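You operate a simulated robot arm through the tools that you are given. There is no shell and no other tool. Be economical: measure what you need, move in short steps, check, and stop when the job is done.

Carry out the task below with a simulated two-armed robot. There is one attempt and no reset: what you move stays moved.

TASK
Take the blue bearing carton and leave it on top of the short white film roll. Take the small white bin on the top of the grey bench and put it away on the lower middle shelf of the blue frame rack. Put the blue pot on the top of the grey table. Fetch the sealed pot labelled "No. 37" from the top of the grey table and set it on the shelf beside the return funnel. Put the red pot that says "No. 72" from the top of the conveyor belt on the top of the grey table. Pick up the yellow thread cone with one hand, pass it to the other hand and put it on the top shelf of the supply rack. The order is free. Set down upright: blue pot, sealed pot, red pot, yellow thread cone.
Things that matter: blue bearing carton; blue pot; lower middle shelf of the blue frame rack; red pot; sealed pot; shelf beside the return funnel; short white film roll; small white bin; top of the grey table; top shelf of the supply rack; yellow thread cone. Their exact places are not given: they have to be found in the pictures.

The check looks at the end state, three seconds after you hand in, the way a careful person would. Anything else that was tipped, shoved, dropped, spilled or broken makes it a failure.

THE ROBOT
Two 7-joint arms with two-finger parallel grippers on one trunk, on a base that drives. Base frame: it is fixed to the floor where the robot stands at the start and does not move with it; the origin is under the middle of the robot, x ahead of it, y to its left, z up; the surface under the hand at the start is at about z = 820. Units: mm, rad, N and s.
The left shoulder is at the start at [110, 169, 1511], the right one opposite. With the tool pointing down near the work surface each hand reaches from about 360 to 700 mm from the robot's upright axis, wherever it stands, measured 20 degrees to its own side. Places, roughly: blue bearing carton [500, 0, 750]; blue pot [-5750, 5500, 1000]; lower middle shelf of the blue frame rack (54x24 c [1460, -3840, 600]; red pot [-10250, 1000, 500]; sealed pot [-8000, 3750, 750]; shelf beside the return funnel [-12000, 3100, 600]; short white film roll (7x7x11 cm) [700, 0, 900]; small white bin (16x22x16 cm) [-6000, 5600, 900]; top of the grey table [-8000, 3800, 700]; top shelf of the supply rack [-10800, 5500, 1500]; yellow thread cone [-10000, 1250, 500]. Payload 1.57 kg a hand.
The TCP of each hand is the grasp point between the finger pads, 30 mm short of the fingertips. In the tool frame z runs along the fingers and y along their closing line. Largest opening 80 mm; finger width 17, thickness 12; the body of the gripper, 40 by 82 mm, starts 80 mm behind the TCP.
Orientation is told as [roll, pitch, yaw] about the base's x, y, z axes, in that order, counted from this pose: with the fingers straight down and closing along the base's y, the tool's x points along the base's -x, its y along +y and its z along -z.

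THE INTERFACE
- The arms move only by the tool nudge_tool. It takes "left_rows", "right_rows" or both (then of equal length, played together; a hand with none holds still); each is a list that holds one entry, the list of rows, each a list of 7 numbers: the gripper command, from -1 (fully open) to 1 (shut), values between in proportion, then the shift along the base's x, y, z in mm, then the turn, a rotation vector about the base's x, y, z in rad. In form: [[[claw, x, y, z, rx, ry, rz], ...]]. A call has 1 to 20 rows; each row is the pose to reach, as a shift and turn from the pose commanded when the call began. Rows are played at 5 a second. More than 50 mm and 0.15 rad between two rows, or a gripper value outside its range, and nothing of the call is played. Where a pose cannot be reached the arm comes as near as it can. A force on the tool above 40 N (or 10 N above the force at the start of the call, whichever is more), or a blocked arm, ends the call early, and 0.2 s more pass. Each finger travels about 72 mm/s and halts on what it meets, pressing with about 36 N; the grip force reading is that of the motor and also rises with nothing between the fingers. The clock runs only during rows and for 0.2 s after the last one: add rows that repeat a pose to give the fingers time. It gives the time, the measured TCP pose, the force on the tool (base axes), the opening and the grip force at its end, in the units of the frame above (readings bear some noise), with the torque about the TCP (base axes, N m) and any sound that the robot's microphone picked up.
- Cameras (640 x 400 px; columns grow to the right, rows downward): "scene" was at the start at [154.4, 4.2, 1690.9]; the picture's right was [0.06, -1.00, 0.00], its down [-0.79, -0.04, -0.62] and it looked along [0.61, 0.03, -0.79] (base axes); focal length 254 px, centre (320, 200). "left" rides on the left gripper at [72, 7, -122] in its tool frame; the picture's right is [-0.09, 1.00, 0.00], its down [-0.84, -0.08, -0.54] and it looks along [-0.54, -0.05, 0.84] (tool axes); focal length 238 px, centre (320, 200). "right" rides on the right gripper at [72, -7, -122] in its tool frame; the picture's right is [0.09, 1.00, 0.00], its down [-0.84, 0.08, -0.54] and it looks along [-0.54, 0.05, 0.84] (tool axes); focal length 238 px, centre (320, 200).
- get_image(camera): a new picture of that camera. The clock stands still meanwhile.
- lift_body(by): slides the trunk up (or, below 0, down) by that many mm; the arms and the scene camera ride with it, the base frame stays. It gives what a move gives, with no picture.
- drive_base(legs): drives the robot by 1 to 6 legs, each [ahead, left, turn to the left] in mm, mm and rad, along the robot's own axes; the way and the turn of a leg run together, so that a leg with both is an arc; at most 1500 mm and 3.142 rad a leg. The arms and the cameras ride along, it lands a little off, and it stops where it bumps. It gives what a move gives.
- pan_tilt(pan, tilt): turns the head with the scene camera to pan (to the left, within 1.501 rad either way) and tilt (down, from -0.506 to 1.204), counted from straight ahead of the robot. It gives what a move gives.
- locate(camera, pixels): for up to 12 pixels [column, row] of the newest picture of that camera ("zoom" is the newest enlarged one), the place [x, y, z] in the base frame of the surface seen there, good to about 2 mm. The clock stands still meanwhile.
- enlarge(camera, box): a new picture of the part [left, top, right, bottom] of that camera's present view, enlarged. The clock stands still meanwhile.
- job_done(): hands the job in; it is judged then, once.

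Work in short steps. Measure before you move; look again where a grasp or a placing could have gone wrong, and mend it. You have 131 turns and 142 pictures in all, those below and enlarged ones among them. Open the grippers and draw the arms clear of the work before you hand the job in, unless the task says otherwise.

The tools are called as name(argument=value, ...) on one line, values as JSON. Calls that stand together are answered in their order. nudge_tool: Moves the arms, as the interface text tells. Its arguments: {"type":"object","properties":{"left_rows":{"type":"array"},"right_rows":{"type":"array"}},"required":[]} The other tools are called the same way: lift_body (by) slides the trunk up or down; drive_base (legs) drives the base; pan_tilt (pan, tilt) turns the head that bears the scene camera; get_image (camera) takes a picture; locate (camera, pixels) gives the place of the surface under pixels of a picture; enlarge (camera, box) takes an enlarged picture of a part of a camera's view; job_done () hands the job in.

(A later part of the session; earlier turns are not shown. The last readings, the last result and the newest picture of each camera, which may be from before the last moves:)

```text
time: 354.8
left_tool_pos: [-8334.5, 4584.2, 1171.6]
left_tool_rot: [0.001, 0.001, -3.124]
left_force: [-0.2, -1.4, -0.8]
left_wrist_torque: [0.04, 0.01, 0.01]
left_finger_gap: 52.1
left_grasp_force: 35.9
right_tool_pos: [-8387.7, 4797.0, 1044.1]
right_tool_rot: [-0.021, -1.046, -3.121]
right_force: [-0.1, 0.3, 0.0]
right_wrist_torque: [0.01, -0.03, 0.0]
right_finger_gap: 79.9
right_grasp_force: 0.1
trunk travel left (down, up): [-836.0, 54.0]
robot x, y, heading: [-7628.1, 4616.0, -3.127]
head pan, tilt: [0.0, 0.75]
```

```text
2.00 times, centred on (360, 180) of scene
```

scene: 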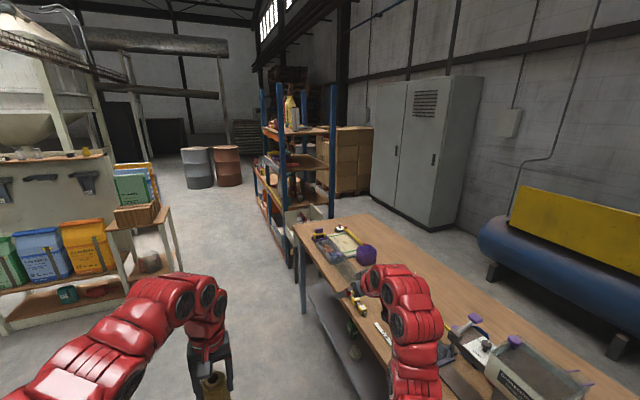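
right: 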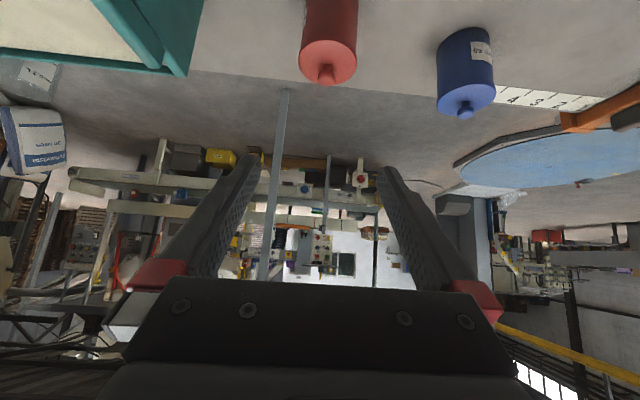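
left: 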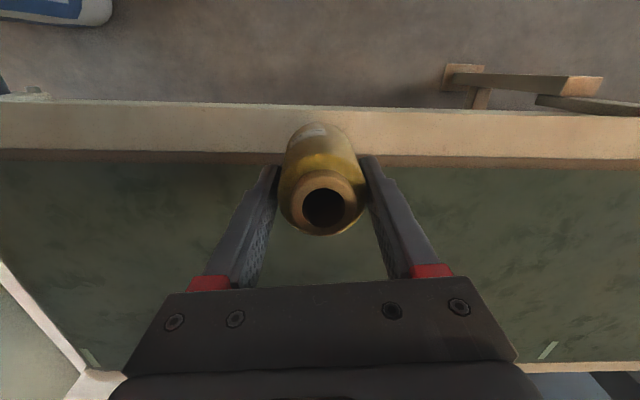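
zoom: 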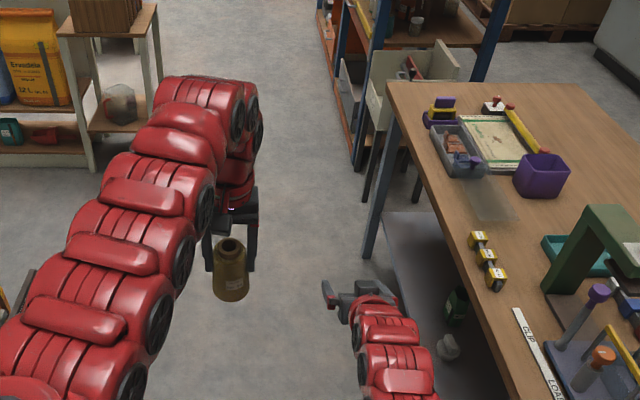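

locate(camera="zoom", pixels=[[231, 240], [231, 265], [231, 297], [215, 285], [246, 285], [330, 285]])

nudge_tool(left_rows=[[[1, -10, 0, -25, 0, 0, 0], [1, -20, 0, -50, 0, 0, 0], [1, -35, 0, -80, 0, 0, 0], [1, -35, 0, -80, 0, 0, 0]]], right_rows=[[[-1, 0, 0, -25, 0, 0, 0], [-1, 5, 0, -50, 0, 0, 0], [-1, 10, 0, -85, 0, 0, 0], [-1, 10, 0, -85, 0, 0, 0]]])

```text
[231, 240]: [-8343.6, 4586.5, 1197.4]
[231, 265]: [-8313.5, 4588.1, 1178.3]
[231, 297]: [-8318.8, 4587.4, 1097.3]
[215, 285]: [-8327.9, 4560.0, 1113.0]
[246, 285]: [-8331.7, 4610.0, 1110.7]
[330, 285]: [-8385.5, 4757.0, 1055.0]
```

```text
time: 355.8
left_tool_pos: [-8337.5, 4580.2, 1111.4]
left_tool_rot: [-0.001, -0.002, -3.123]
left_force: [0.2, -0.4, -1.0]
left_wrist_torque: [0.02, 0.01, 0.0]
left_finger_gap: 52.1
left_grasp_force: 36.3
left hand out of reach, approached as far as the arm can: row 1, 2, 3, 4
right_tool_pos: [-8379.0, 4796.0, 959.8]
right_tool_rot: [-0.021, -1.05, -3.12]
right_force: [0.8, 0.2, 0.6]
right_wrist_torque: [-0.01, 0.02, 0.05]
right_finger_gap: 80.1
right_grasp_force: 0.0
trunk travel left (down, up): [-836.0, 54.0]
robot x, y, heading: [-7626.4, 4613.4, -3.125]
head pan, tilt: [0.0, 0.75]
```

I bring the right hand under the cone.

nudge_tool(right_rows=[[[-1, 8, -42, 2, 0, 0, 0], [-1, 16, -84, 5, 0, 0, 0], [-1, 24, -126, 8, 0, 0, 0], [-1, 32, -168, 12, 0, 0, 0], [-1, 39, -213, 18, 0.0, 0, 0], [-1, 39, -213, 18, 0, 0, 0]]])

get_image(camera="right")

enlarge(camera="scene", box=[240, 120, 400, 240])

```text
time: 357.2
left_tool_pos: [-8337.5, 4580.1, 1111.1]
left_tool_rot: [0.001, -0.001, -3.125]
left_force: [-0.7, -0.7, -1.6]
left_wrist_torque: [-0.04, -0.01, 0.02]
left_finger_gap: 52.1
left_grasp_force: 35.7
right_tool_pos: [-8337.3, 4582.8, 978.2]
right_tool_rot: [-0.02, -1.047, -3.123]
right_force: [-0.8, 1.2, 0.8]
right_wrist_torque: [0.0, 0.0, 0.02]
right_finger_gap: 79.9
right_grasp_force: 0.0
trunk travel left (down, up): [-836.0, 54.0]
robot x, y, heading: [-7627.6, 4611.5, -3.122]
head pan, tilt: [0.0, 0.75]
```

```text
37 pictures are left
```

right: 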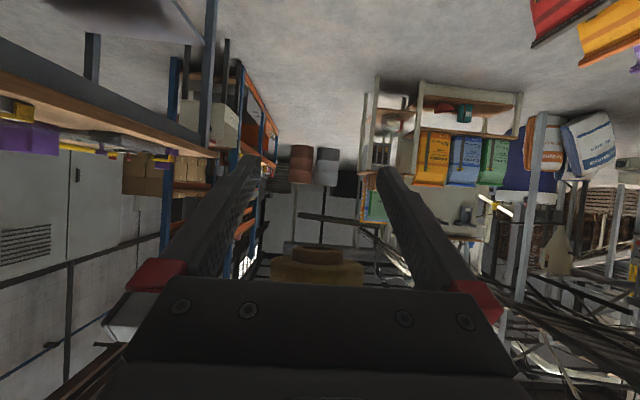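

```text
3.33 times, centred on (320, 180) of scene
```

zoom: 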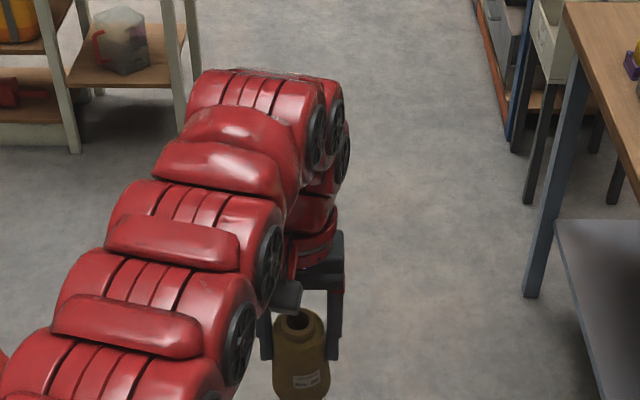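

The cone is centred between the right fingers (cols 272–362). I raise the right hand 71 mm and look.

nudge_tool(right_rows=[[[-1, -2, 0, 20, 0, 0, 0], [-1, -2, 0, 40, 0, 0, 0], [-1, -2, 0, 60, 0, 0, 0], [-1, -2, 0, 71, 0, 0, 0], [-1, -2, 0, 71, 0, 0, 0]]])

get_image(camera="right")

```text
time: 358.4
left_tool_pos: [-8338.0, 4580.0, 1112.4]
left_tool_rot: [0.0, 0.0, -3.124]
left_force: [-0.9, 0.0, -1.4]
left_wrist_torque: [0.0, -0.02, -0.04]
left_finger_gap: 52.3
left_grasp_force: 36.2
right_tool_pos: [-8341.0, 4583.5, 1050.5]
right_tool_rot: [-0.022, -1.05, -3.121]
right_force: [-0.2, 0.1, 0.1]
right_wrist_torque: [0.04, -0.04, 0.0]
right_finger_gap: 80.0
right_grasp_force: 0.0
trunk travel left (down, up): [-836.0, 54.0]
robot x, y, heading: [-7626.7, 4614.1, -3.119]
head pan, tilt: [0.0, 0.75]
```

```text
35 pictures are left
```

right: 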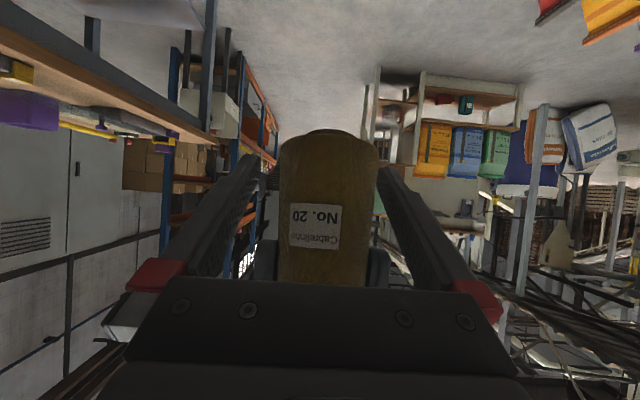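

Cone well placed. I shift 4 mm, close the right hand, then open the left and lift it away.

nudge_tool(right_rows=[[[-1, 0, -4, 0, 0, 0, 0], [0, 0, -4, 0, 0, 0, 0], [0.6, 0, -4, 0, 0, 0, 0], [1, 0, -4, 0, 0, 0, 0], [1, 0, -4, 0, 0, 0, 0], [1, 0, -4, 0, 0, 0, 0]]])

nudge_tool(left_rows=[[[0.3, 0, 0, 0, 0, 0, 0], [0, 0, 0, 0, 0, 0, 0], [-0.5, 0, 0, 0, 0, 0, 0], [-0.8, 0, 0, 0, 0, 0, 0], [-0.8, 0, 0, 15, 0, 0, 0], [-0.8, 0, 0, 35, 0, 0, 0], [-0.8, 0, 0, 60, 0, 0, 0], [-0.8, 0, -10, 90, 0, 0, 0], [-0.8, 0, -30, 120, 0, 0, 0], [-0.8, 0, -70, 140, 0, 0, 0], [-0.8, 0, -110, 150, 0, 0, 0], [-0.8, 0, -150, 150, 0, 0, 0], [-0.8, 0, -190, 150, 0, 0, 0]]])

enlarge(camera="scene", box=[220, 110, 420, 260])

```text
time: 359.8
left_tool_pos: [-8338.0, 4579.2, 1111.2]
left_tool_rot: [-0.001, 0.0, -3.124]
left_force: [0.6, 3.1, 0.3]
left_wrist_torque: [0.17, -0.03, -0.1]
left_finger_gap: 52.2
left_grasp_force: 35.9
right_tool_pos: [-8342.0, 4580.6, 1049.6]
right_tool_rot: [-0.021, -1.046, -3.119]
right_force: [-1.7, -3.7, -0.3]
right_wrist_torque: [0.0, -0.01, 0.05]
right_finger_gap: 58.3
right_grasp_force: 35.7
trunk travel left (down, up): [-836.0, 54.0]
robot x, y, heading: [-7623.1, 4612.5, -3.121]
head pan, tilt: [0.0, 0.75]
```

```text
time: 362.6
left_tool_pos: [-8335.5, 4388.4, 1259.4]
left_tool_rot: [0.001, 0.0, -3.121]
left_force: [0.4, -0.7, 0.2]
left_wrist_torque: [0.04, -0.01, 0.01]
left_finger_gap: 72.2
left_grasp_force: 0.0
right_tool_pos: [-8341.4, 4578.9, 1049.5]
right_tool_rot: [-0.025, -1.048, -3.118]
right_force: [-0.2, -1.3, -0.1]
right_wrist_torque: [0.02, 0.0, -0.04]
right_finger_gap: 58.3
right_grasp_force: 35.9
trunk travel left (down, up): [-836.0, 54.0]
robot x, y, heading: [-7627.2, 4610.1, -3.125]
head pan, tilt: [0.0, 0.75]
```

```text
2.67 times, centred on (320, 185) of scene
```

zoom: 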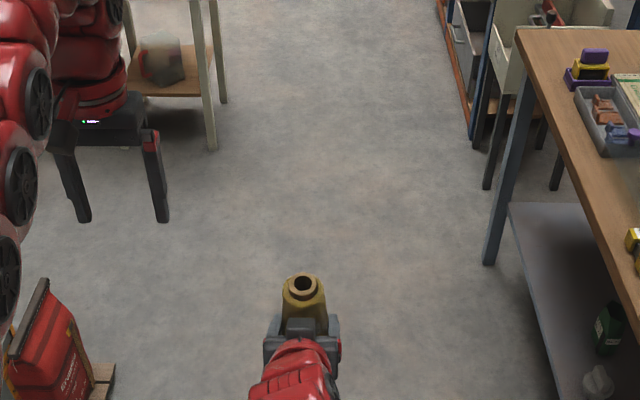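

Handover done. I raise the trunk fully, swing the left arm aside, and raise the cone to shelf height in the open.

lift_body(by=54)

nudge_tool(left_rows=[[[-1, 10, -40, 0, 0, 0, 0], [-1, 20, -81, 0, 0, 0, 0], [-1, 30, -121, 0, 0, 0, 0], [-1, 39, -162, 0, 0, 0, 0], [-1, 62, -200, 0, 0, 0, 0], [-1, 84, -237, 0, 0, 0, 0], [-1, 107, -275, 0, 0, 0, 0], [-1, 129, -312, 0, 0, 0, 0], [-1, 164, -345, 0, 0, 0, 0], [-1, 199, -377, 0, 0, 0, 0], [-1, 234, -410, 0, 0, 0, 0], [-1, 269, -442, 0, 0, 0, 0], [-1, 314, -460, 0, 0, 0, 0], [-1, 359, -478, 0, 0, 0, 0], [-1, 404, -496, 0, 0, 0, 0], [-1, 445, -512, 0, 0, 0, 0]]], right_rows=[[[1, -12, 6, 30, 0, 0, 0], [1, -24, 12, 60, 0, 0, 0], [1, -36, 18, 90, 0, 0, 0], [1, -48, 24, 120, 0, 0, 0], [1, -60, 30, 150, 0, 0, 0], [1, -72, 36, 180, 0, 0, 0], [1, -84, 42, 210, 0, 0, 0], [1, -96, 48, 240, 0, 0, 0], [1, -106, 54, 270, 0, 0, 0], [1, -116, 60, 300, 0, 0, 0], [1, -126, 66, 330, 0, 0, 0], [1, -136, 72, 360, 0, 0, 0], [1, -146, 78, 390, 0, 0, 0], [1, -155, 84, 420, 0, 0, 0], [1, -155, 91, 450, 0, 0, 0], [1, -155, 91, 475, 0, 0, 0]]])

get_image(camera="scene")

```text
time: 363.6
left_tool_pos: [-8335.2, 4389.5, 1314.3]
left_tool_rot: [0.002, -0.002, -3.12]
left_force: [-0.5, 0.1, 0.3]
left_wrist_torque: [0.02, -0.03, 0.01]
left_finger_gap: 72.1
left_grasp_force: 0.0
right_tool_pos: [-8341.5, 4580.4, 1104.9]
right_tool_rot: [-0.022, -1.047, -3.119]
right_force: [-0.3, -0.3, -1.3]
right_wrist_torque: [0.0, 0.01, -0.01]
right_finger_gap: 58.5
right_grasp_force: 36.0
trunk travel left (down, up): [-890.0, 0.0]
robot x, y, heading: [-7628.7, 4614.1, -3.123]
head pan, tilt: [0.0, 0.75]
```

```text
time: 366.9
left_tool_pos: [-7889.8, 3874.2, 1317.0]
left_tool_rot: [0.001, -0.003, -3.123]
left_force: [0.3, 0.6, 0.1]
left_wrist_torque: [0.01, 0.01, 0.01]
left_finger_gap: 80.0
left_grasp_force: 0.1
right_tool_pos: [-8494.6, 4671.8, 1580.7]
right_tool_rot: [-0.022, -1.048, -3.12]
right_force: [0.6, 0.0, -1.0]
right_wrist_torque: [0.01, -0.01, -0.04]
right_finger_gap: 58.5
right_grasp_force: 35.9
trunk travel left (down, up): [-890.0, 0.0]
robot x, y, heading: [-7629.1, 4612.9, -3.118]
head pan, tilt: [0.0, 0.75]
```

```text
33 pictures are left
```

scene: 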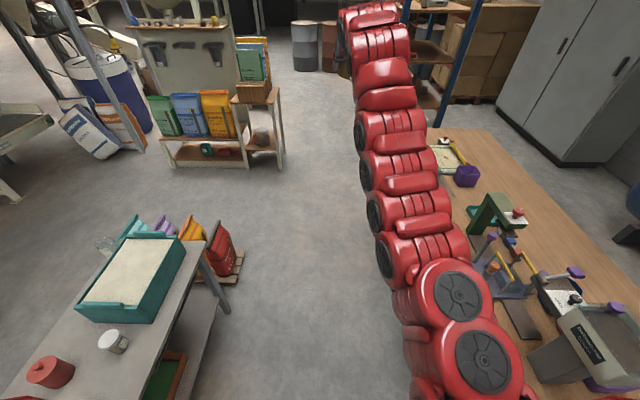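

All reachable. I drive down the lane toward the rack and look at its top shelf.

drive_base(legs=[[1500, 0, 0], [450, -60, 0]])

pan_tilt(pan=-0.85, tilt=0.3)

enlarge(camera="scene", box=[120, 60, 520, 310])

```text
time: 377.0
left_tool_pos: [-9930.2, 3944.2, 1317.0]
left_tool_rot: [0.003, -0.001, 3.129]
left_force: [0.0, 0.9, -0.1]
left_wrist_torque: [0.02, -0.01, 0.01]
left_finger_gap: 80.0
left_grasp_force: 0.1
right_tool_pos: [-10507.2, 4759.3, 1579.7]
right_tool_rot: [-0.024, -1.049, 3.129]
right_force: [0.4, -0.4, -1.6]
right_wrist_torque: [-0.03, -0.03, -0.01]
right_finger_gap: 57.9
right_grasp_force: 36.0
trunk travel left (down, up): [-890.0, 0.0]
robot x, y, heading: [-9640.6, 4670.7, 3.129]
head pan, tilt: [0.0, 0.75]
```

```text
time: 378.2
left_tool_pos: [-9931.0, 3944.0, 1318.1]
left_tool_rot: [0.003, 0.0, 3.128]
left_force: [-0.3, -0.3, -1.1]
left_wrist_torque: [0.02, 0.01, -0.02]
left_finger_gap: 80.0
left_grasp_force: 0.1
right_tool_pos: [-10510.7, 4759.1, 1579.4]
right_tool_rot: [-0.021, -1.047, 3.128]
right_force: [0.4, 0.1, -0.2]
right_wrist_torque: [-0.06, -0.01, 0.01]
right_finger_gap: 58.1
right_grasp_force: 36.0
trunk travel left (down, up): [-890.0, 0.0]
robot x, y, heading: [-9641.7, 4671.7, 3.128]
head pan, tilt: [-0.85, 0.3]
```

```text
1.60 times, centred on (320, 185) of scene
```

zoom: 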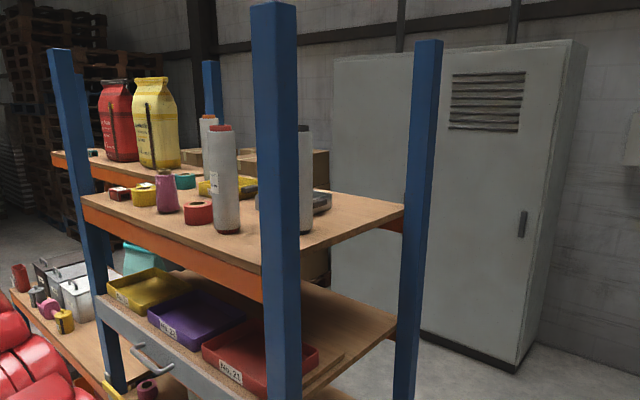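

locate(camera="zoom", pixels=[[88, 200], [150, 225], [200, 245], [240, 252], [198, 222], [222, 228], [165, 212], [143, 205], [305, 232], [340, 230], [390, 208], [330, 205]])

```text
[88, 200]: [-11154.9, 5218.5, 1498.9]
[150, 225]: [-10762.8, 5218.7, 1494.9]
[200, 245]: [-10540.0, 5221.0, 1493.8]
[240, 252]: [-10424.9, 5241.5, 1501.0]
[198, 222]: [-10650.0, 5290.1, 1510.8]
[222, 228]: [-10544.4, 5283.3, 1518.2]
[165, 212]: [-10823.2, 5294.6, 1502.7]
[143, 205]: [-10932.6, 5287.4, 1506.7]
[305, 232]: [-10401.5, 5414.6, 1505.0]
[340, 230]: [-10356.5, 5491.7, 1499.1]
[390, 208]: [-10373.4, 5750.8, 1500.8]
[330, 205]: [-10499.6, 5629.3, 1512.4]
```

Shelf z≈1501; a free spot is about (-10440,5295), between the white roll (-10544) and the post (-10300). I pull the right hand to the middle, go to a standoff, and turn toward the spot.

nudge_tool(right_rows=[[[1, 10, -34, 0, 0, 0, 0], [1, 20, -68, 0, 0, 0, 0], [1, 30, -102, 0, 0, 0, 0], [1, 37, -136, 0, 0, 0, 0], [1, 37, -136, 0, 0, 0, 0]]])

drive_base(legs=[[389, 242, 0], [0, 0, -1.178]])

pan_tilt(pan=0, tilt=0.35)

get_image(camera="scene")

```text
time: 379.4
left_tool_pos: [-9932.3, 3944.9, 1316.4]
left_tool_rot: [0.003, 0.0, 3.127]
left_force: [0.2, -0.7, -0.4]
left_wrist_torque: [-0.02, -0.04, -0.02]
left_finger_gap: 79.9
left_grasp_force: 0.1
right_tool_pos: [-10473.6, 4624.7, 1575.8]
right_tool_rot: [-0.023, -1.046, 3.129]
right_force: [0.2, -0.1, -0.5]
right_wrist_torque: [0.0, -0.01, 0.01]
right_finger_gap: 58.3
right_grasp_force: 35.6
trunk travel left (down, up): [-890.0, 0.0]
robot x, y, heading: [-9638.5, 4673.2, 3.129]
head pan, tilt: [-0.85, 0.3]
```

```text
time: 383.0
left_tool_pos: [-10411.2, 3746.3, 1315.8]
left_tool_rot: [0.004, 0.013, 3.02]
left_force: [0.1, -0.4, -0.4]
left_wrist_torque: [0.0, -0.01, -0.03]
left_finger_gap: 80.1
left_grasp_force: 0.0
right_tool_pos: [-10862.3, 4502.7, 1574.3]
right_tool_rot: [-0.025, -1.046, 2.987]
right_force: [0.6, -0.5, -1.1]
right_wrist_torque: [-0.01, 0.0, -0.01]
right_finger_gap: 58.2
right_grasp_force: 35.7
trunk travel left (down, up): [-890.0, 0.0]
robot x, y, heading: [-10036.4, 4430.8, 2.983]
head pan, tilt: [-0.85, 0.3]
stopped in leg 2: the force on the tool passed its limit at 60 N (the readings are from after the stop); the commanded pose is now the measured one
```

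```text
time: 384.2
left_tool_pos: [-10412.2, 3747.4, 1317.5]
left_tool_rot: [0.005, 0.015, 3.018]
left_force: [0.3, -1.1, 0.7]
left_wrist_torque: [-0.01, 0.0, 0.0]
left_finger_gap: 80.0
left_grasp_force: 0.0
right_tool_pos: [-10862.0, 4503.3, 1574.8]
right_tool_rot: [-0.023, -1.047, 2.988]
right_force: [-0.1, 0.0, -0.8]
right_wrist_torque: [0.0, -0.03, 0.0]
right_finger_gap: 58.1
right_grasp_force: 36.3
trunk travel left (down, up): [-890.0, 0.0]
robot x, y, heading: [-10037.3, 4434.8, 2.986]
head pan, tilt: [0.0, 0.351]
```

```text
31 pictures are left
```

scene: 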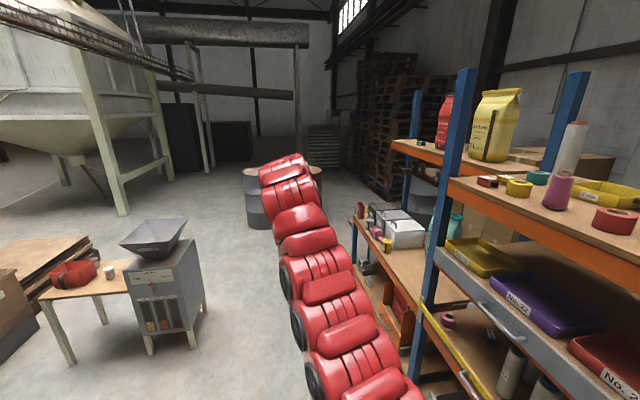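

The left hand touched something on the bench side. I look there.

pan_tilt(pan=1.1, tilt=0.4)

get_image(camera="scene")

get_image(camera="left")

```text
time: 385.5
left_tool_pos: [-10411.7, 3745.6, 1316.6]
left_tool_rot: [0.005, 0.014, 3.018]
left_force: [0.0, -0.5, 0.8]
left_wrist_torque: [0.0, -0.01, 0.0]
left_finger_gap: 79.7
left_grasp_force: 0.2
right_tool_pos: [-10862.8, 4503.1, 1575.1]
right_tool_rot: [-0.022, -1.044, 2.986]
right_force: [-0.2, 0.0, -0.3]
right_wrist_torque: [-0.01, 0.0, -0.05]
right_finger_gap: 58.2
right_grasp_force: 35.5
trunk travel left (down, up): [-890.0, 0.0]
robot x, y, heading: [-10037.8, 4432.9, 2.984]
head pan, tilt: [1.1, 0.4]
```

```text
30 pictures are left
```

scene: 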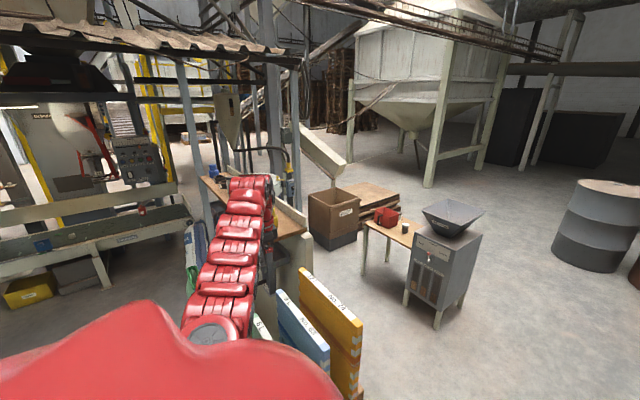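

```text
29 pictures are left
```

left: 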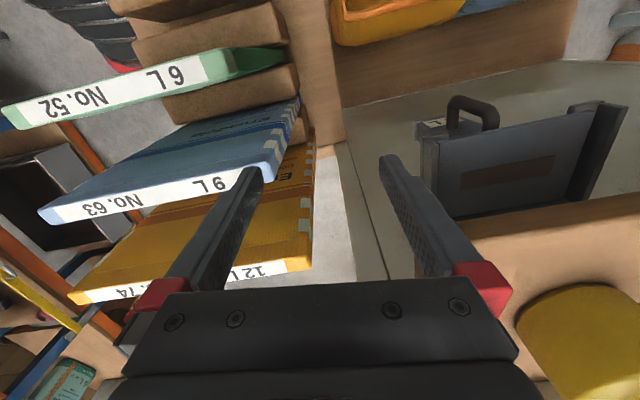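

locate(camera="left", pixels=[[150, 85], [150, 195], [200, 280], [245, 190], [440, 140], [500, 215], [580, 330], [600, 130], [330, 130], [350, 200], [190, 60]])

enlarge(camera="scene", box=[170, 160, 380, 400])

```text
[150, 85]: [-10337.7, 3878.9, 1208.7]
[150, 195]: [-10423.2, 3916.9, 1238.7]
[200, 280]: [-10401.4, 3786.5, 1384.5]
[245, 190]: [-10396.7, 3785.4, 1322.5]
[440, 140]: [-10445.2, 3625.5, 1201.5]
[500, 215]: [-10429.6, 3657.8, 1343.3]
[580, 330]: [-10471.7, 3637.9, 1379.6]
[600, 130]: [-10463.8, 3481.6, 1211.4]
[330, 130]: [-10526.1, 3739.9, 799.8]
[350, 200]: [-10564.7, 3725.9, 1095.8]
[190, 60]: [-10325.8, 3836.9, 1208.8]
```

```text
1.67 times, centred on (275, 280) of scene
```

zoom: 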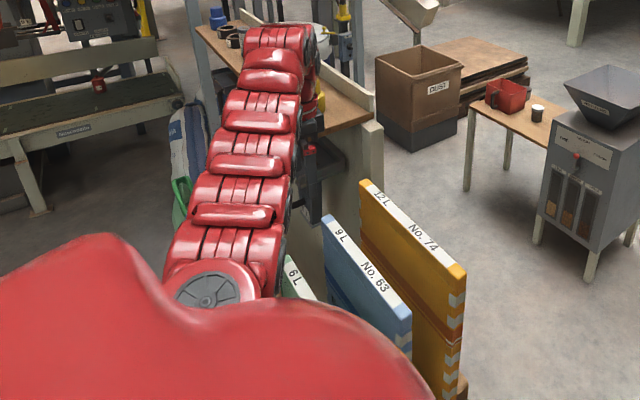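

The left hand met the edge of the peg shelf (bottles still stand). I turn back, raise the left hand well above it, then resume.

drive_base(legs=[[0, 0, 0.15]])

nudge_tool(left_rows=[[[-1, 0, 0, 30, 0, 0, 0], [-1, 0, 0, 65, 0, 0, 0], [-1, 0, 0, 100, 0, 0, 0], [-1, 0, 0, 135, 0, 0, 0], [-1, 0, 0, 170, 0, 0, 0], [-1, 0, 0, 205, 0, 0, 0], [-1, 0, 0, 240, 0, 0, 0], [-1, 0, 0, 270, 0, 0, 0]]])

get_image(camera="left")

```text
time: 386.6
left_tool_pos: [-10304.6, 3698.8, 1316.8]
left_tool_rot: [0.007, 0.014, -3.115]
left_force: [-0.3, 1.3, 0.0]
left_wrist_torque: [-0.03, 0.02, 0.02]
left_finger_gap: 79.7
left_grasp_force: 0.1
right_tool_pos: [-10866.9, 4379.9, 1574.3]
right_tool_rot: [-0.021, -1.045, 3.136]
right_force: [-0.8, 0.5, -1.8]
right_wrist_torque: [0.0, -0.01, 0.02]
right_finger_gap: 58.1
right_grasp_force: 35.9
trunk travel left (down, up): [-890.0, 0.0]
robot x, y, heading: [-10031.8, 4433.6, 3.132]
head pan, tilt: [1.1, 0.4]
```

```text
time: 388.4
left_tool_pos: [-10308.7, 3686.0, 1351.5]
left_tool_rot: [0.007, 0.015, -3.114]
left_force: [-0.4, 0.0, -0.6]
left_wrist_torque: [-0.02, 0.0, -0.01]
left_finger_gap: 80.0
left_grasp_force: 0.1
left hand out of reach, approached as far as the arm can: row 2, 3, 4, 5, 6, 7, 8
right_tool_pos: [-10866.0, 4377.5, 1573.9]
right_tool_rot: [-0.023, -1.045, 3.137]
right_force: [0.6, -0.2, -0.8]
right_wrist_torque: [0.0, 0.0, -0.01]
right_finger_gap: 58.1
right_grasp_force: 36.0
trunk travel left (down, up): [-890.0, 0.0]
robot x, y, heading: [-10030.0, 4433.3, 3.14]
head pan, tilt: [1.1, 0.4]
```

```text
27 pictures are left
```

left: 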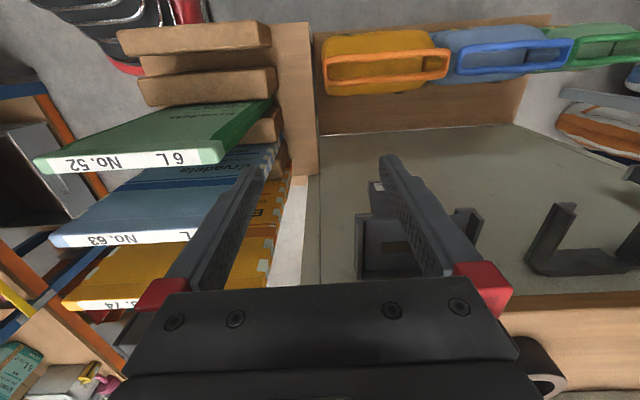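

The left hand can't go higher there. I back out of the narrows and bring the left hand to the front instead.

drive_base(legs=[[-500, -240, 0], [-130, 0, 0]])

nudge_tool(left_rows=[[[-1, -45, 20, -5, 0, 0, 0], [-1, -90, 41, -10, 0, 0, 0], [-1, -130, 61, -15, 0, 0, 0], [-1, -162, 78, -20, 0, 0, 0], [-1, -197, 109, -20, 0, 0, 0], [-1, -232, 140, -20, 0, 0, 0], [-1, -267, 171, -20, 0, 0, 0], [-1, -302, 203, -20, 0, 0, 0], [-1, -322, 240, -20, 0, 0, 0], [-1, -342, 277, -20, 0, 0, 0], [-1, -360, 313, -20, 0, 0, 0], [-1, -377, 348, -20, 0, 0, 0], [-1, -382, 388, -20, 0, 0, 0], [-1, -387, 428, -20, 0, 0, 0], [-1, -392, 460, -20, 0, 0, 0]]])

```text
time: 392.4
left_tool_pos: [-9694.4, 3926.2, 1350.4]
left_tool_rot: [0.005, 0.015, -3.125]
left_force: [0.1, 0.4, -0.8]
left_wrist_torque: [-0.01, 0.0, -0.02]
left_finger_gap: 79.8
left_grasp_force: 0.1
right_tool_pos: [-10245.8, 4623.2, 1572.7]
right_tool_rot: [-0.022, -1.043, 3.13]
right_force: [0.2, 0.1, -0.7]
right_wrist_torque: [-0.02, -0.03, 0.0]
right_finger_gap: 58.0
right_grasp_force: 36.0
trunk travel left (down, up): [-890.0, 0.0]
robot x, y, heading: [-9414.2, 4670.2, 3.124]
head pan, tilt: [1.1, 0.4]
```

```text
time: 395.6
left_tool_pos: [-10084.7, 4384.0, 1331.3]
left_tool_rot: [0.006, 0.012, -3.121]
left_force: [-1.1, 0.0, -1.0]
left_wrist_torque: [-0.01, 0.02, -0.01]
left_finger_gap: 80.0
left_grasp_force: 0.1
right_tool_pos: [-10245.3, 4623.5, 1574.3]
right_tool_rot: [-0.021, -1.046, 3.126]
right_force: [-0.1, 0.2, -1.0]
right_wrist_torque: [-0.04, -0.04, 0.03]
right_finger_gap: 58.2
right_grasp_force: 35.6
trunk travel left (down, up): [-890.0, 0.0]
robot x, y, heading: [-9412.8, 4670.6, 3.132]
head pan, tilt: [1.1, 0.4]
```

Now forward to the standoff and turn toward the shelf spot.

drive_base(legs=[[618, 235, 0], [0, 0, -1.18]])

pan_tilt(pan=0, tilt=0.45)

get_image(camera="scene")

```text
time: 402.2
left_tool_pos: [-10546.8, 4960.3, 1332.2]
left_tool_rot: [0.006, 0.012, 1.981]
left_force: [-0.4, 0.4, 0.1]
left_wrist_torque: [0.0, -0.01, -0.01]
left_finger_gap: 80.0
left_grasp_force: 0.0
right_tool_pos: [-10387.2, 5199.4, 1574.5]
right_tool_rot: [-0.025, -1.045, 1.95]
right_force: [0.3, 0.3, -1.6]
right_wrist_torque: [-0.01, -0.02, 0.0]
right_finger_gap: 58.1
right_grasp_force: 36.4
trunk travel left (down, up): [-890.0, 0.0]
robot x, y, heading: [-10023.9, 4445.9, 1.948]
head pan, tilt: [1.1, 0.4]
```

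```text
time: 403.5
left_tool_pos: [-10547.7, 4960.6, 1331.3]
left_tool_rot: [0.005, 0.015, 1.98]
left_force: [-0.1, 0.4, 0.6]
left_wrist_torque: [-0.02, 0.02, -0.02]
left_finger_gap: 80.1
left_grasp_force: 0.0
right_tool_pos: [-10386.3, 5198.7, 1574.2]
right_tool_rot: [-0.024, -1.046, 1.951]
right_force: [0.3, -0.8, -1.4]
right_wrist_torque: [0.0, 0.03, 0.02]
right_finger_gap: 58.4
right_grasp_force: 36.2
trunk travel left (down, up): [-890.0, 0.0]
robot x, y, heading: [-10028.5, 4447.8, 1.947]
head pan, tilt: [0.0, 0.45]
```

```text
26 pictures are left
```

scene: 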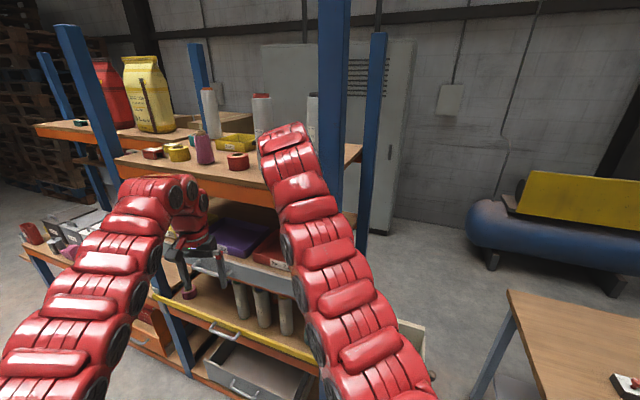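

I check the spot with the right camera.

get_image(camera="right")

```text
25 pictures are left
```

right: 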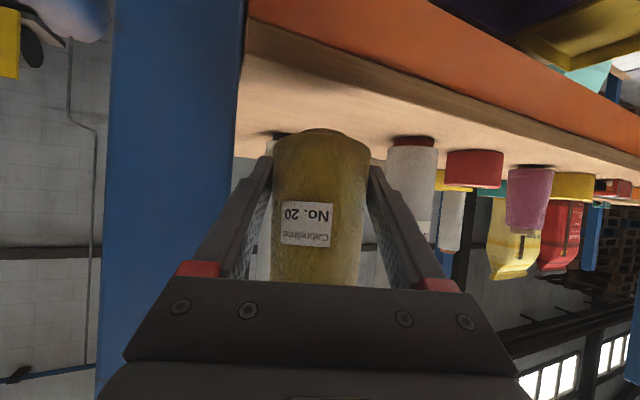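

locate(camera="right", pixels=[[238, 150], [225, 230], [388, 180], [412, 150], [412, 200], [434, 190], [265, 140], [264, 250], [360, 120], [262, 115], [320, 135]])

```text
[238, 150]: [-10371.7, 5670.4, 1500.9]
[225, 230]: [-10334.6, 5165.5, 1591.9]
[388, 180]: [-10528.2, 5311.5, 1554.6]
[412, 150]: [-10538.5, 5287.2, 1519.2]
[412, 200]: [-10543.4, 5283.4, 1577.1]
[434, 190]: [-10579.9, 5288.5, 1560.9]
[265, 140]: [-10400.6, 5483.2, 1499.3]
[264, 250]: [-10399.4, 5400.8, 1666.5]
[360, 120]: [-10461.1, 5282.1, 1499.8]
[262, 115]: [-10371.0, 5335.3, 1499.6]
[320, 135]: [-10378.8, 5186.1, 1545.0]
```

Spot (-10440,5290) is clear of the roll (-10553,5315), the rear roll and the post. I drive in 104 mm with 17 mm left.

drive_base(legs=[[104, 17, 0]])

get_image(camera="right")

```text
time: 404.6
left_tool_pos: [-10598.6, 5044.6, 1333.8]
left_tool_rot: [0.005, 0.012, 1.981]
left_force: [0.6, 0.0, -0.4]
left_wrist_torque: [0.01, 0.01, -0.02]
left_finger_gap: 80.0
left_grasp_force: 0.1
right_tool_pos: [-10439.0, 5284.3, 1577.3]
right_tool_rot: [-0.023, -1.051, 1.949]
right_force: [-0.1, -0.7, -0.6]
right_wrist_torque: [-0.01, 0.02, -0.03]
right_finger_gap: 58.3
right_grasp_force: 35.9
trunk travel left (down, up): [-890.0, 0.0]
robot x, y, heading: [-10081.5, 4536.4, 1.952]
head pan, tilt: [0.0, 0.45]
```

```text
24 pictures are left
```

right: 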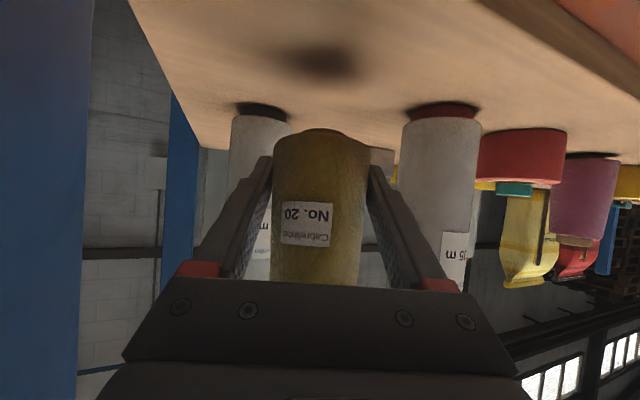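

I lower the cone to the shelf until contact.

nudge_tool(right_rows=[[[1, 0, 0, -15, 0, 0, 0], [1, 0, 0, -28, 0, 0, 0], [1, 0, 0, -35, 0, 0, 0], [1, 0, 0, -38, 0, 0, 0], [1, 0, 0, -40, 0, 0, 0], [1, 0, 0, -42, 0, 0, 0], [1, 0, 0, -44, 0, 0, 0], [1, 0, 0, -46, 0, 0, 0]]])

get_image(camera="right")

```text
time: 406.4
left_tool_pos: [-10598.5, 5047.0, 1333.5]
left_tool_rot: [0.006, 0.012, 1.98]
left_force: [-1.5, 0.4, 0.0]
left_wrist_torque: [0.02, -0.01, -0.01]
left_finger_gap: 80.0
left_grasp_force: 0.0
right_tool_pos: [-10439.7, 5284.6, 1536.1]
right_tool_rot: [-0.017, -1.059, 1.946]
right_force: [-5.1, 13.3, 38.0]
right_wrist_torque: [0.42, 0.25, -0.05]
right_finger_gap: 58.2
right_grasp_force: 35.9
trunk travel left (down, up): [-890.0, 0.0]
robot x, y, heading: [-10081.4, 4534.8, 1.947]
head pan, tilt: [0.0, 0.45]
```

```text
23 pictures are left
```

right: 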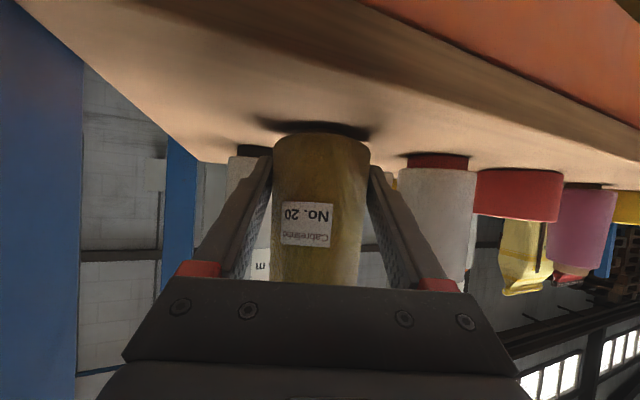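

Firm contact (38 N). I ease off, open partly, and withdraw back along the tool axis.

nudge_tool(right_rows=[[[1, 0, 0, 3, 0, 0, 0], [1, 0, 0, 5, 0, 0, 0], [0.1, 0, 0, 5, 0, 0, 0], [-0.5, 0, 0, 5, 0, 0, 0], [-0.75, 0, 0, 5, 0, 0, 0], [-0.75, 0, 0, 5, 0, 0, 0], [-0.75, 5, -12, 12, 0, 0, 0], [-0.75, 12, -32, 25, 0, 0, 0], [-0.75, 22, -58, 45, 0, 0, 0]]])

drive_base(legs=[[-110, 0, 0]])

get_image(camera="right")

```text
time: 408.4
left_tool_pos: [-10599.8, 5046.8, 1331.7]
left_tool_rot: [0.005, 0.013, 1.981]
left_force: [-0.4, 0.0, -0.5]
left_wrist_torque: [0.03, -0.01, 0.0]
left_finger_gap: 79.7
left_grasp_force: 0.0
right_tool_pos: [-10418.0, 5227.9, 1573.9]
right_tool_rot: [-0.024, -1.048, 1.95]
right_force: [0.7, -0.9, -0.2]
right_wrist_torque: [0.03, -0.02, 0.01]
right_finger_gap: 70.1
right_grasp_force: 0.1
trunk travel left (down, up): [-890.0, 0.0]
robot x, y, heading: [-10080.4, 4533.9, 1.948]
head pan, tilt: [0.0, 0.45]
```

```text
time: 409.6
left_tool_pos: [-10558.6, 4949.3, 1331.6]
left_tool_rot: [0.006, 0.012, 1.981]
left_force: [-1.1, 0.9, -0.6]
left_wrist_torque: [-0.03, -0.02, 0.02]
left_finger_gap: 80.0
left_grasp_force: 0.1
right_tool_pos: [-10377.2, 5129.8, 1572.9]
right_tool_rot: [-0.024, -1.044, 1.95]
right_force: [-0.1, -0.2, 0.9]
right_wrist_torque: [0.02, 0.02, 0.03]
right_finger_gap: 69.9
right_grasp_force: 0.1
trunk travel left (down, up): [-890.0, 0.0]
robot x, y, heading: [-10039.9, 4435.7, 1.943]
head pan, tilt: [0.0, 0.45]
```

```text
22 pictures are left
```

right: 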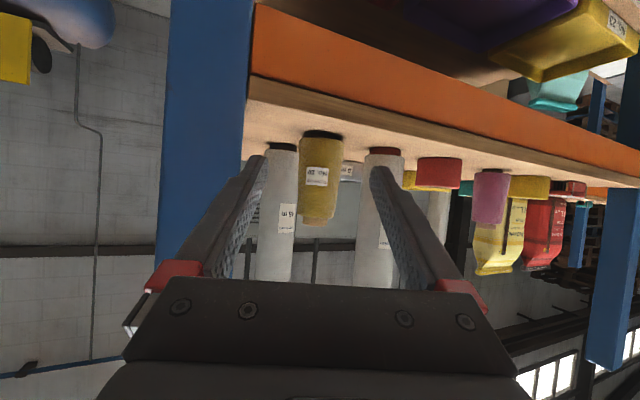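

The cone stands upright on the top shelf. Now the bin: I drive to the bench's left end, set both hands tilted 45° for pinching the bin's two side walls, and take a picture.

drive_base(legs=[[0, 0, -1.943], [0, 130, 0], [1500, 0, 0], [1500, 0, 0], [0, 1060, 0]])

nudge_tool(left_rows=[[[-1, 9, -14, -6, 0, -0.05, 0], [-1, 18, -28, -12, 0, -0.1, 0], [-1, 27, -42, -18, 0, -0.15, 0], [-1, 36, -56, -24, 0, -0.2, 0], [-1, 45, -70, -30, 0, -0.25, 0], [-1, 54, -84, -36, 0, -0.3, 0], [-1, 63, -98, -42, 0, -0.35, 0], [-1, 72, -112, -48, 0, -0.4, 0], [-1, 81, -126, -54, 0, -0.45, 0], [-1, 90, -140, -60, 0, -0.5, 0], [-1, 99, -154, -66, 0, -0.55, 0], [-1, 108, -168, -70, 0, -0.6, 0], [-1, 117, -182, -74, 0, -0.65, 0], [-1, 126, -196, -78, 0, -0.7, 0], [-1, 132, -210, -82, 0, -0.75, 0], [-1, 138, -222, -86, 0, -0.785, 0], [-1, 138, -222, -86, 0, -0.785, 0]]], right_rows=[[[-1, 2, -9, -20, 0, 0.016, 0], [-1, 4, -18, -41, 0, 0.032, 0], [-1, 6, -27, -61, 0, 0.048, 0], [-1, 8, -36, -82, 0, 0.064, 0], [-1, 10, -45, -102, 0, 0.08, 0], [-1, 12, -54, -123, 0, 0.096, 0], [-1, 14, -63, -143, 0, 0.112, 0], [-1, 16, -72, -164, 0, 0.128, 0], [-1, 18, -80, -184, 0, 0.144, 0], [-1, 20, -88, -204, 0, 0.16, 0], [-1, 22, -96, -225, 0, 0.176, 0], [-1, 24, -104, -245, 0, 0.192, 0], [-1, 27, -112, -266, 0, 0.21, 0], [-1, 30, -120, -286, 0, 0.226, 0], [-1, 33, -128, -307, 0, 0.244, 0], [-1, 36, -135, -327, 0, 0.262, 0], [-1, 36, -135, -327, 0, 0.262, 0]]])

lift_body(by=-165)

pan_tilt(pan=0, tilt=0.6)

get_image(camera="scene")

get_image(camera="right")

```text
time: 410.9
left_tool_pos: [-10519.0, 4982.7, 1331.1]
left_tool_rot: [0.003, 0.015, 1.91]
left_force: [-0.1, 0.6, 0.2]
left_wrist_torque: [-0.02, 0.01, 0.0]
left_finger_gap: 79.9
left_grasp_force: 0.1
right_tool_pos: [-10325.1, 5150.5, 1574.1]
right_tool_rot: [-0.024, -1.047, 1.878]
right_force: [0.0, -0.9, -0.4]
right_wrist_torque: [0.01, 0.02, -0.01]
right_finger_gap: 69.8
right_grasp_force: 0.0
trunk travel left (down, up): [-890.0, 0.0]
robot x, y, heading: [-10037.6, 4431.1, 1.871]
head pan, tilt: [0.0, 0.45]
stopped in leg 1: the robot was blocked; the commanded pose is now the measured one
```

```text
time: 414.5
left_tool_pos: [-10449.4, 4829.9, 1267.0]
left_tool_rot: [-0.731, 0.241, 1.81]
left_force: [0.3, -0.1, 0.3]
left_wrist_torque: [0.01, -0.02, 0.03]
left_finger_gap: 80.2
left_grasp_force: 0.1
left hand out of reach, approached as far as the arm can: row 7, 8, 9, 10, 11, 12, 13, 14, 15, 16, 17
right_tool_pos: [-10286.2, 5014.6, 1246.3]
right_tool_rot: [0.513, -1.065, 1.407]
right_force: [-0.6, 0.2, -1.0]
right_wrist_torque: [0.02, 0.02, 0.0]
right_finger_gap: 79.9
right_grasp_force: 0.0
trunk travel left (down, up): [-890.0, 0.0]
robot x, y, heading: [-10036.0, 4431.8, 1.876]
head pan, tilt: [0.0, 0.45]
```

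```text
time: 416.3
left_tool_pos: [-10449.5, 4828.8, 1101.6]
left_tool_rot: [-0.732, 0.24, 1.808]
left_force: [0.3, -0.4, -0.2]
left_wrist_torque: [0.01, 0.01, 0.01]
left_finger_gap: 79.8
left_grasp_force: 0.0
right_tool_pos: [-10286.0, 5014.5, 1082.2]
right_tool_rot: [0.514, -1.065, 1.409]
right_force: [-0.2, 0.5, 0.6]
right_wrist_torque: [0.0, 0.04, 0.01]
right_finger_gap: 79.7
right_grasp_force: 0.1
trunk travel left (down, up): [-725.0, 165.0]
robot x, y, heading: [-10036.1, 4433.1, 1.873]
head pan, tilt: [0.0, 0.45]
```

```text
time: 417.0
left_tool_pos: [-10451.2, 4829.4, 1102.0]
left_tool_rot: [-0.731, 0.241, 1.81]
left_force: [-0.2, -0.6, -0.4]
left_wrist_torque: [-0.01, -0.01, -0.01]
left_finger_gap: 80.0
left_grasp_force: 0.1
right_tool_pos: [-10286.2, 5015.0, 1081.0]
right_tool_rot: [0.512, -1.066, 1.409]
right_force: [0.7, 0.1, 0.3]
right_wrist_torque: [0.0, 0.03, 0.02]
right_finger_gap: 80.0
right_grasp_force: 0.1
trunk travel left (down, up): [-725.0, 165.0]
robot x, y, heading: [-10037.3, 4432.1, 1.873]
head pan, tilt: [0.0, 0.6]
```

```text
21 pictures are left
```

scene: 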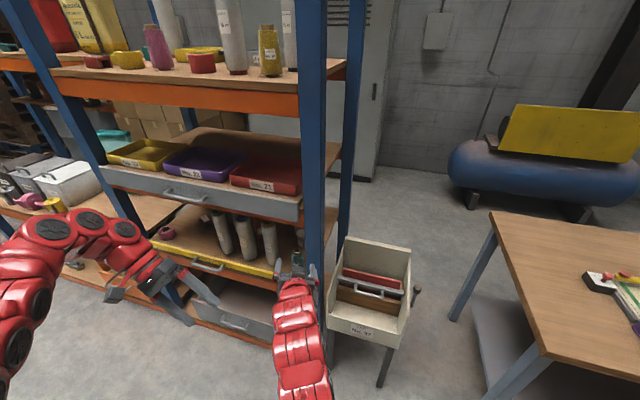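

```text
20 pictures are left
```

right: 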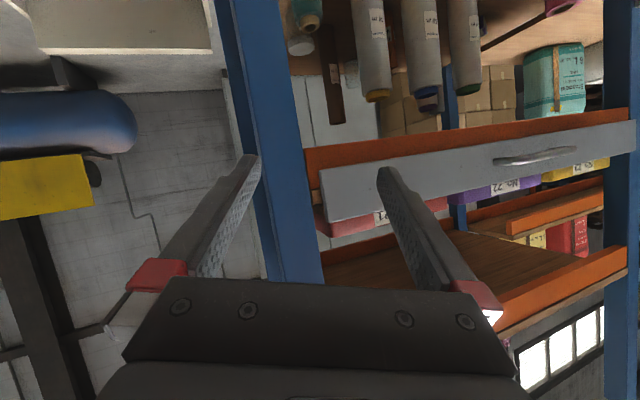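

The turn was blocked at the rack's post; nothing moved. I undo the wrist rotations, raise the trunk, and then repeat the drive with the hands drawn in, finishing with the pre-grasp pose.

lift_body(by=165)

nudge_tool(left_rows=[[[-1, 0, 0, 0, 0, 0.13, 0], [-1, 0, 0, 0, 0, 0.26, 0], [-1, 0, 0, 0, 0, 0.39, 0], [-1, 0, 0, 0, 0, 0.52, 0], [-1, 0, 0, 0, 0, 0.65, 0], [-1, 0, 0, 0, 0, 0.785, 0], [-1, 0, 0, 0, 0, 0.785, 0]]], right_rows=[[[-1, 0, 0, 0, 0, -0.05, 0], [-1, 0, 0, 0, 0, -0.1, 0], [-1, 0, 0, 0, 0, -0.15, 0], [-1, 0, 0, 0, 0, -0.2, 0], [-1, 0, 0, 0, 0, -0.262, 0], [-1, 0, 0, 0, 0, -0.262, 0], [-1, 0, 0, 0, 0, -0.262, 0]]])

drive_base(legs=[[0, 0, -1.873], [0, 130, 0], [1500, 0, 0], [1500, 0, 0]])

pan_tilt(pan=0, tilt=0.6)

get_image(camera="scene")

```text
time: 418.9
left_tool_pos: [-10450.9, 4828.7, 1267.0]
left_tool_rot: [-0.732, 0.241, 1.809]
left_force: [0.6, 0.4, 0.3]
left_wrist_torque: [0.01, -0.05, 0.01]
left_finger_gap: 80.1
left_grasp_force: 0.1
right_tool_pos: [-10285.3, 5013.8, 1247.0]
right_tool_rot: [0.513, -1.068, 1.408]
right_force: [0.0, -0.4, 0.1]
right_wrist_torque: [-0.02, 0.02, 0.02]
right_finger_gap: 80.1
right_grasp_force: 0.0
trunk travel left (down, up): [-890.0, 0.0]
robot x, y, heading: [-10034.9, 4436.6, 1.871]
head pan, tilt: [0.0, 0.6]
```

```text
time: 420.5
left_tool_pos: [-10538.1, 4941.5, 1237.3]
left_tool_rot: [-0.024, 0.098, 1.931]
left_force: [-1.1, 0.2, -0.3]
left_wrist_torque: [0.04, -0.15, 0.03]
left_finger_gap: 80.0
left_grasp_force: 0.1
left hand out of reach, approached as far as the arm can: row 1, 2, 3, 4, 5, 6, 7
right_tool_pos: [-10284.7, 5017.8, 1246.5]
right_tool_rot: [-0.019, -1.044, 1.876]
right_force: [1.0, 0.7, -0.3]
right_wrist_torque: [-0.06, 0.0, 0.0]
right_finger_gap: 80.0
right_grasp_force: 0.1
trunk travel left (down, up): [-890.0, 0.0]
robot x, y, heading: [-10037.6, 4432.2, 1.878]
head pan, tilt: [0.0, 0.6]
```

```text
time: 440.4
left_tool_pos: [-6388.0, 4987.1, 1238.8]
left_tool_rot: [-0.03, 0.093, 0.078]
left_force: [-0.6, 0.1, 0.0]
left_wrist_torque: [0.0, 0.0, -0.04]
left_finger_gap: 79.9
left_grasp_force: 0.1
right_tool_pos: [-6384.3, 4724.0, 1246.9]
right_tool_rot: [-0.021, -1.047, 0.027]
right_force: [-0.2, 0.8, -0.2]
right_wrist_torque: [-0.01, 0.0, -0.01]
right_finger_gap: 79.7
right_grasp_force: 0.0
trunk travel left (down, up): [-890.0, 0.0]
robot x, y, heading: [-7014.3, 4642.5, 0.028]
head pan, tilt: [0.0, 0.6]
```

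```text
time: 441.0
left_tool_pos: [-6387.4, 4987.4, 1237.5]
left_tool_rot: [-0.03, 0.091, 0.077]
left_force: [0.5, -0.1, 0.4]
left_wrist_torque: [0.0, 0.02, -0.01]
left_finger_gap: 80.2
left_grasp_force: 0.0
right_tool_pos: [-6384.0, 4724.0, 1245.9]
right_tool_rot: [-0.021, -1.047, 0.028]
right_force: [1.1, -0.5, 0.3]
right_wrist_torque: [-0.01, 0.0, -0.05]
right_finger_gap: 80.0
right_grasp_force: 0.1
trunk travel left (down, up): [-890.0, 0.0]
robot x, y, heading: [-7012.7, 4644.4, 0.025]
head pan, tilt: [0.0, 0.6]
```

```text
19 pictures are left
```

scene: 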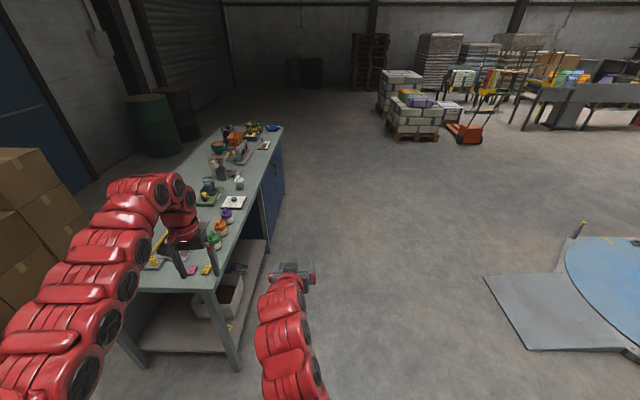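

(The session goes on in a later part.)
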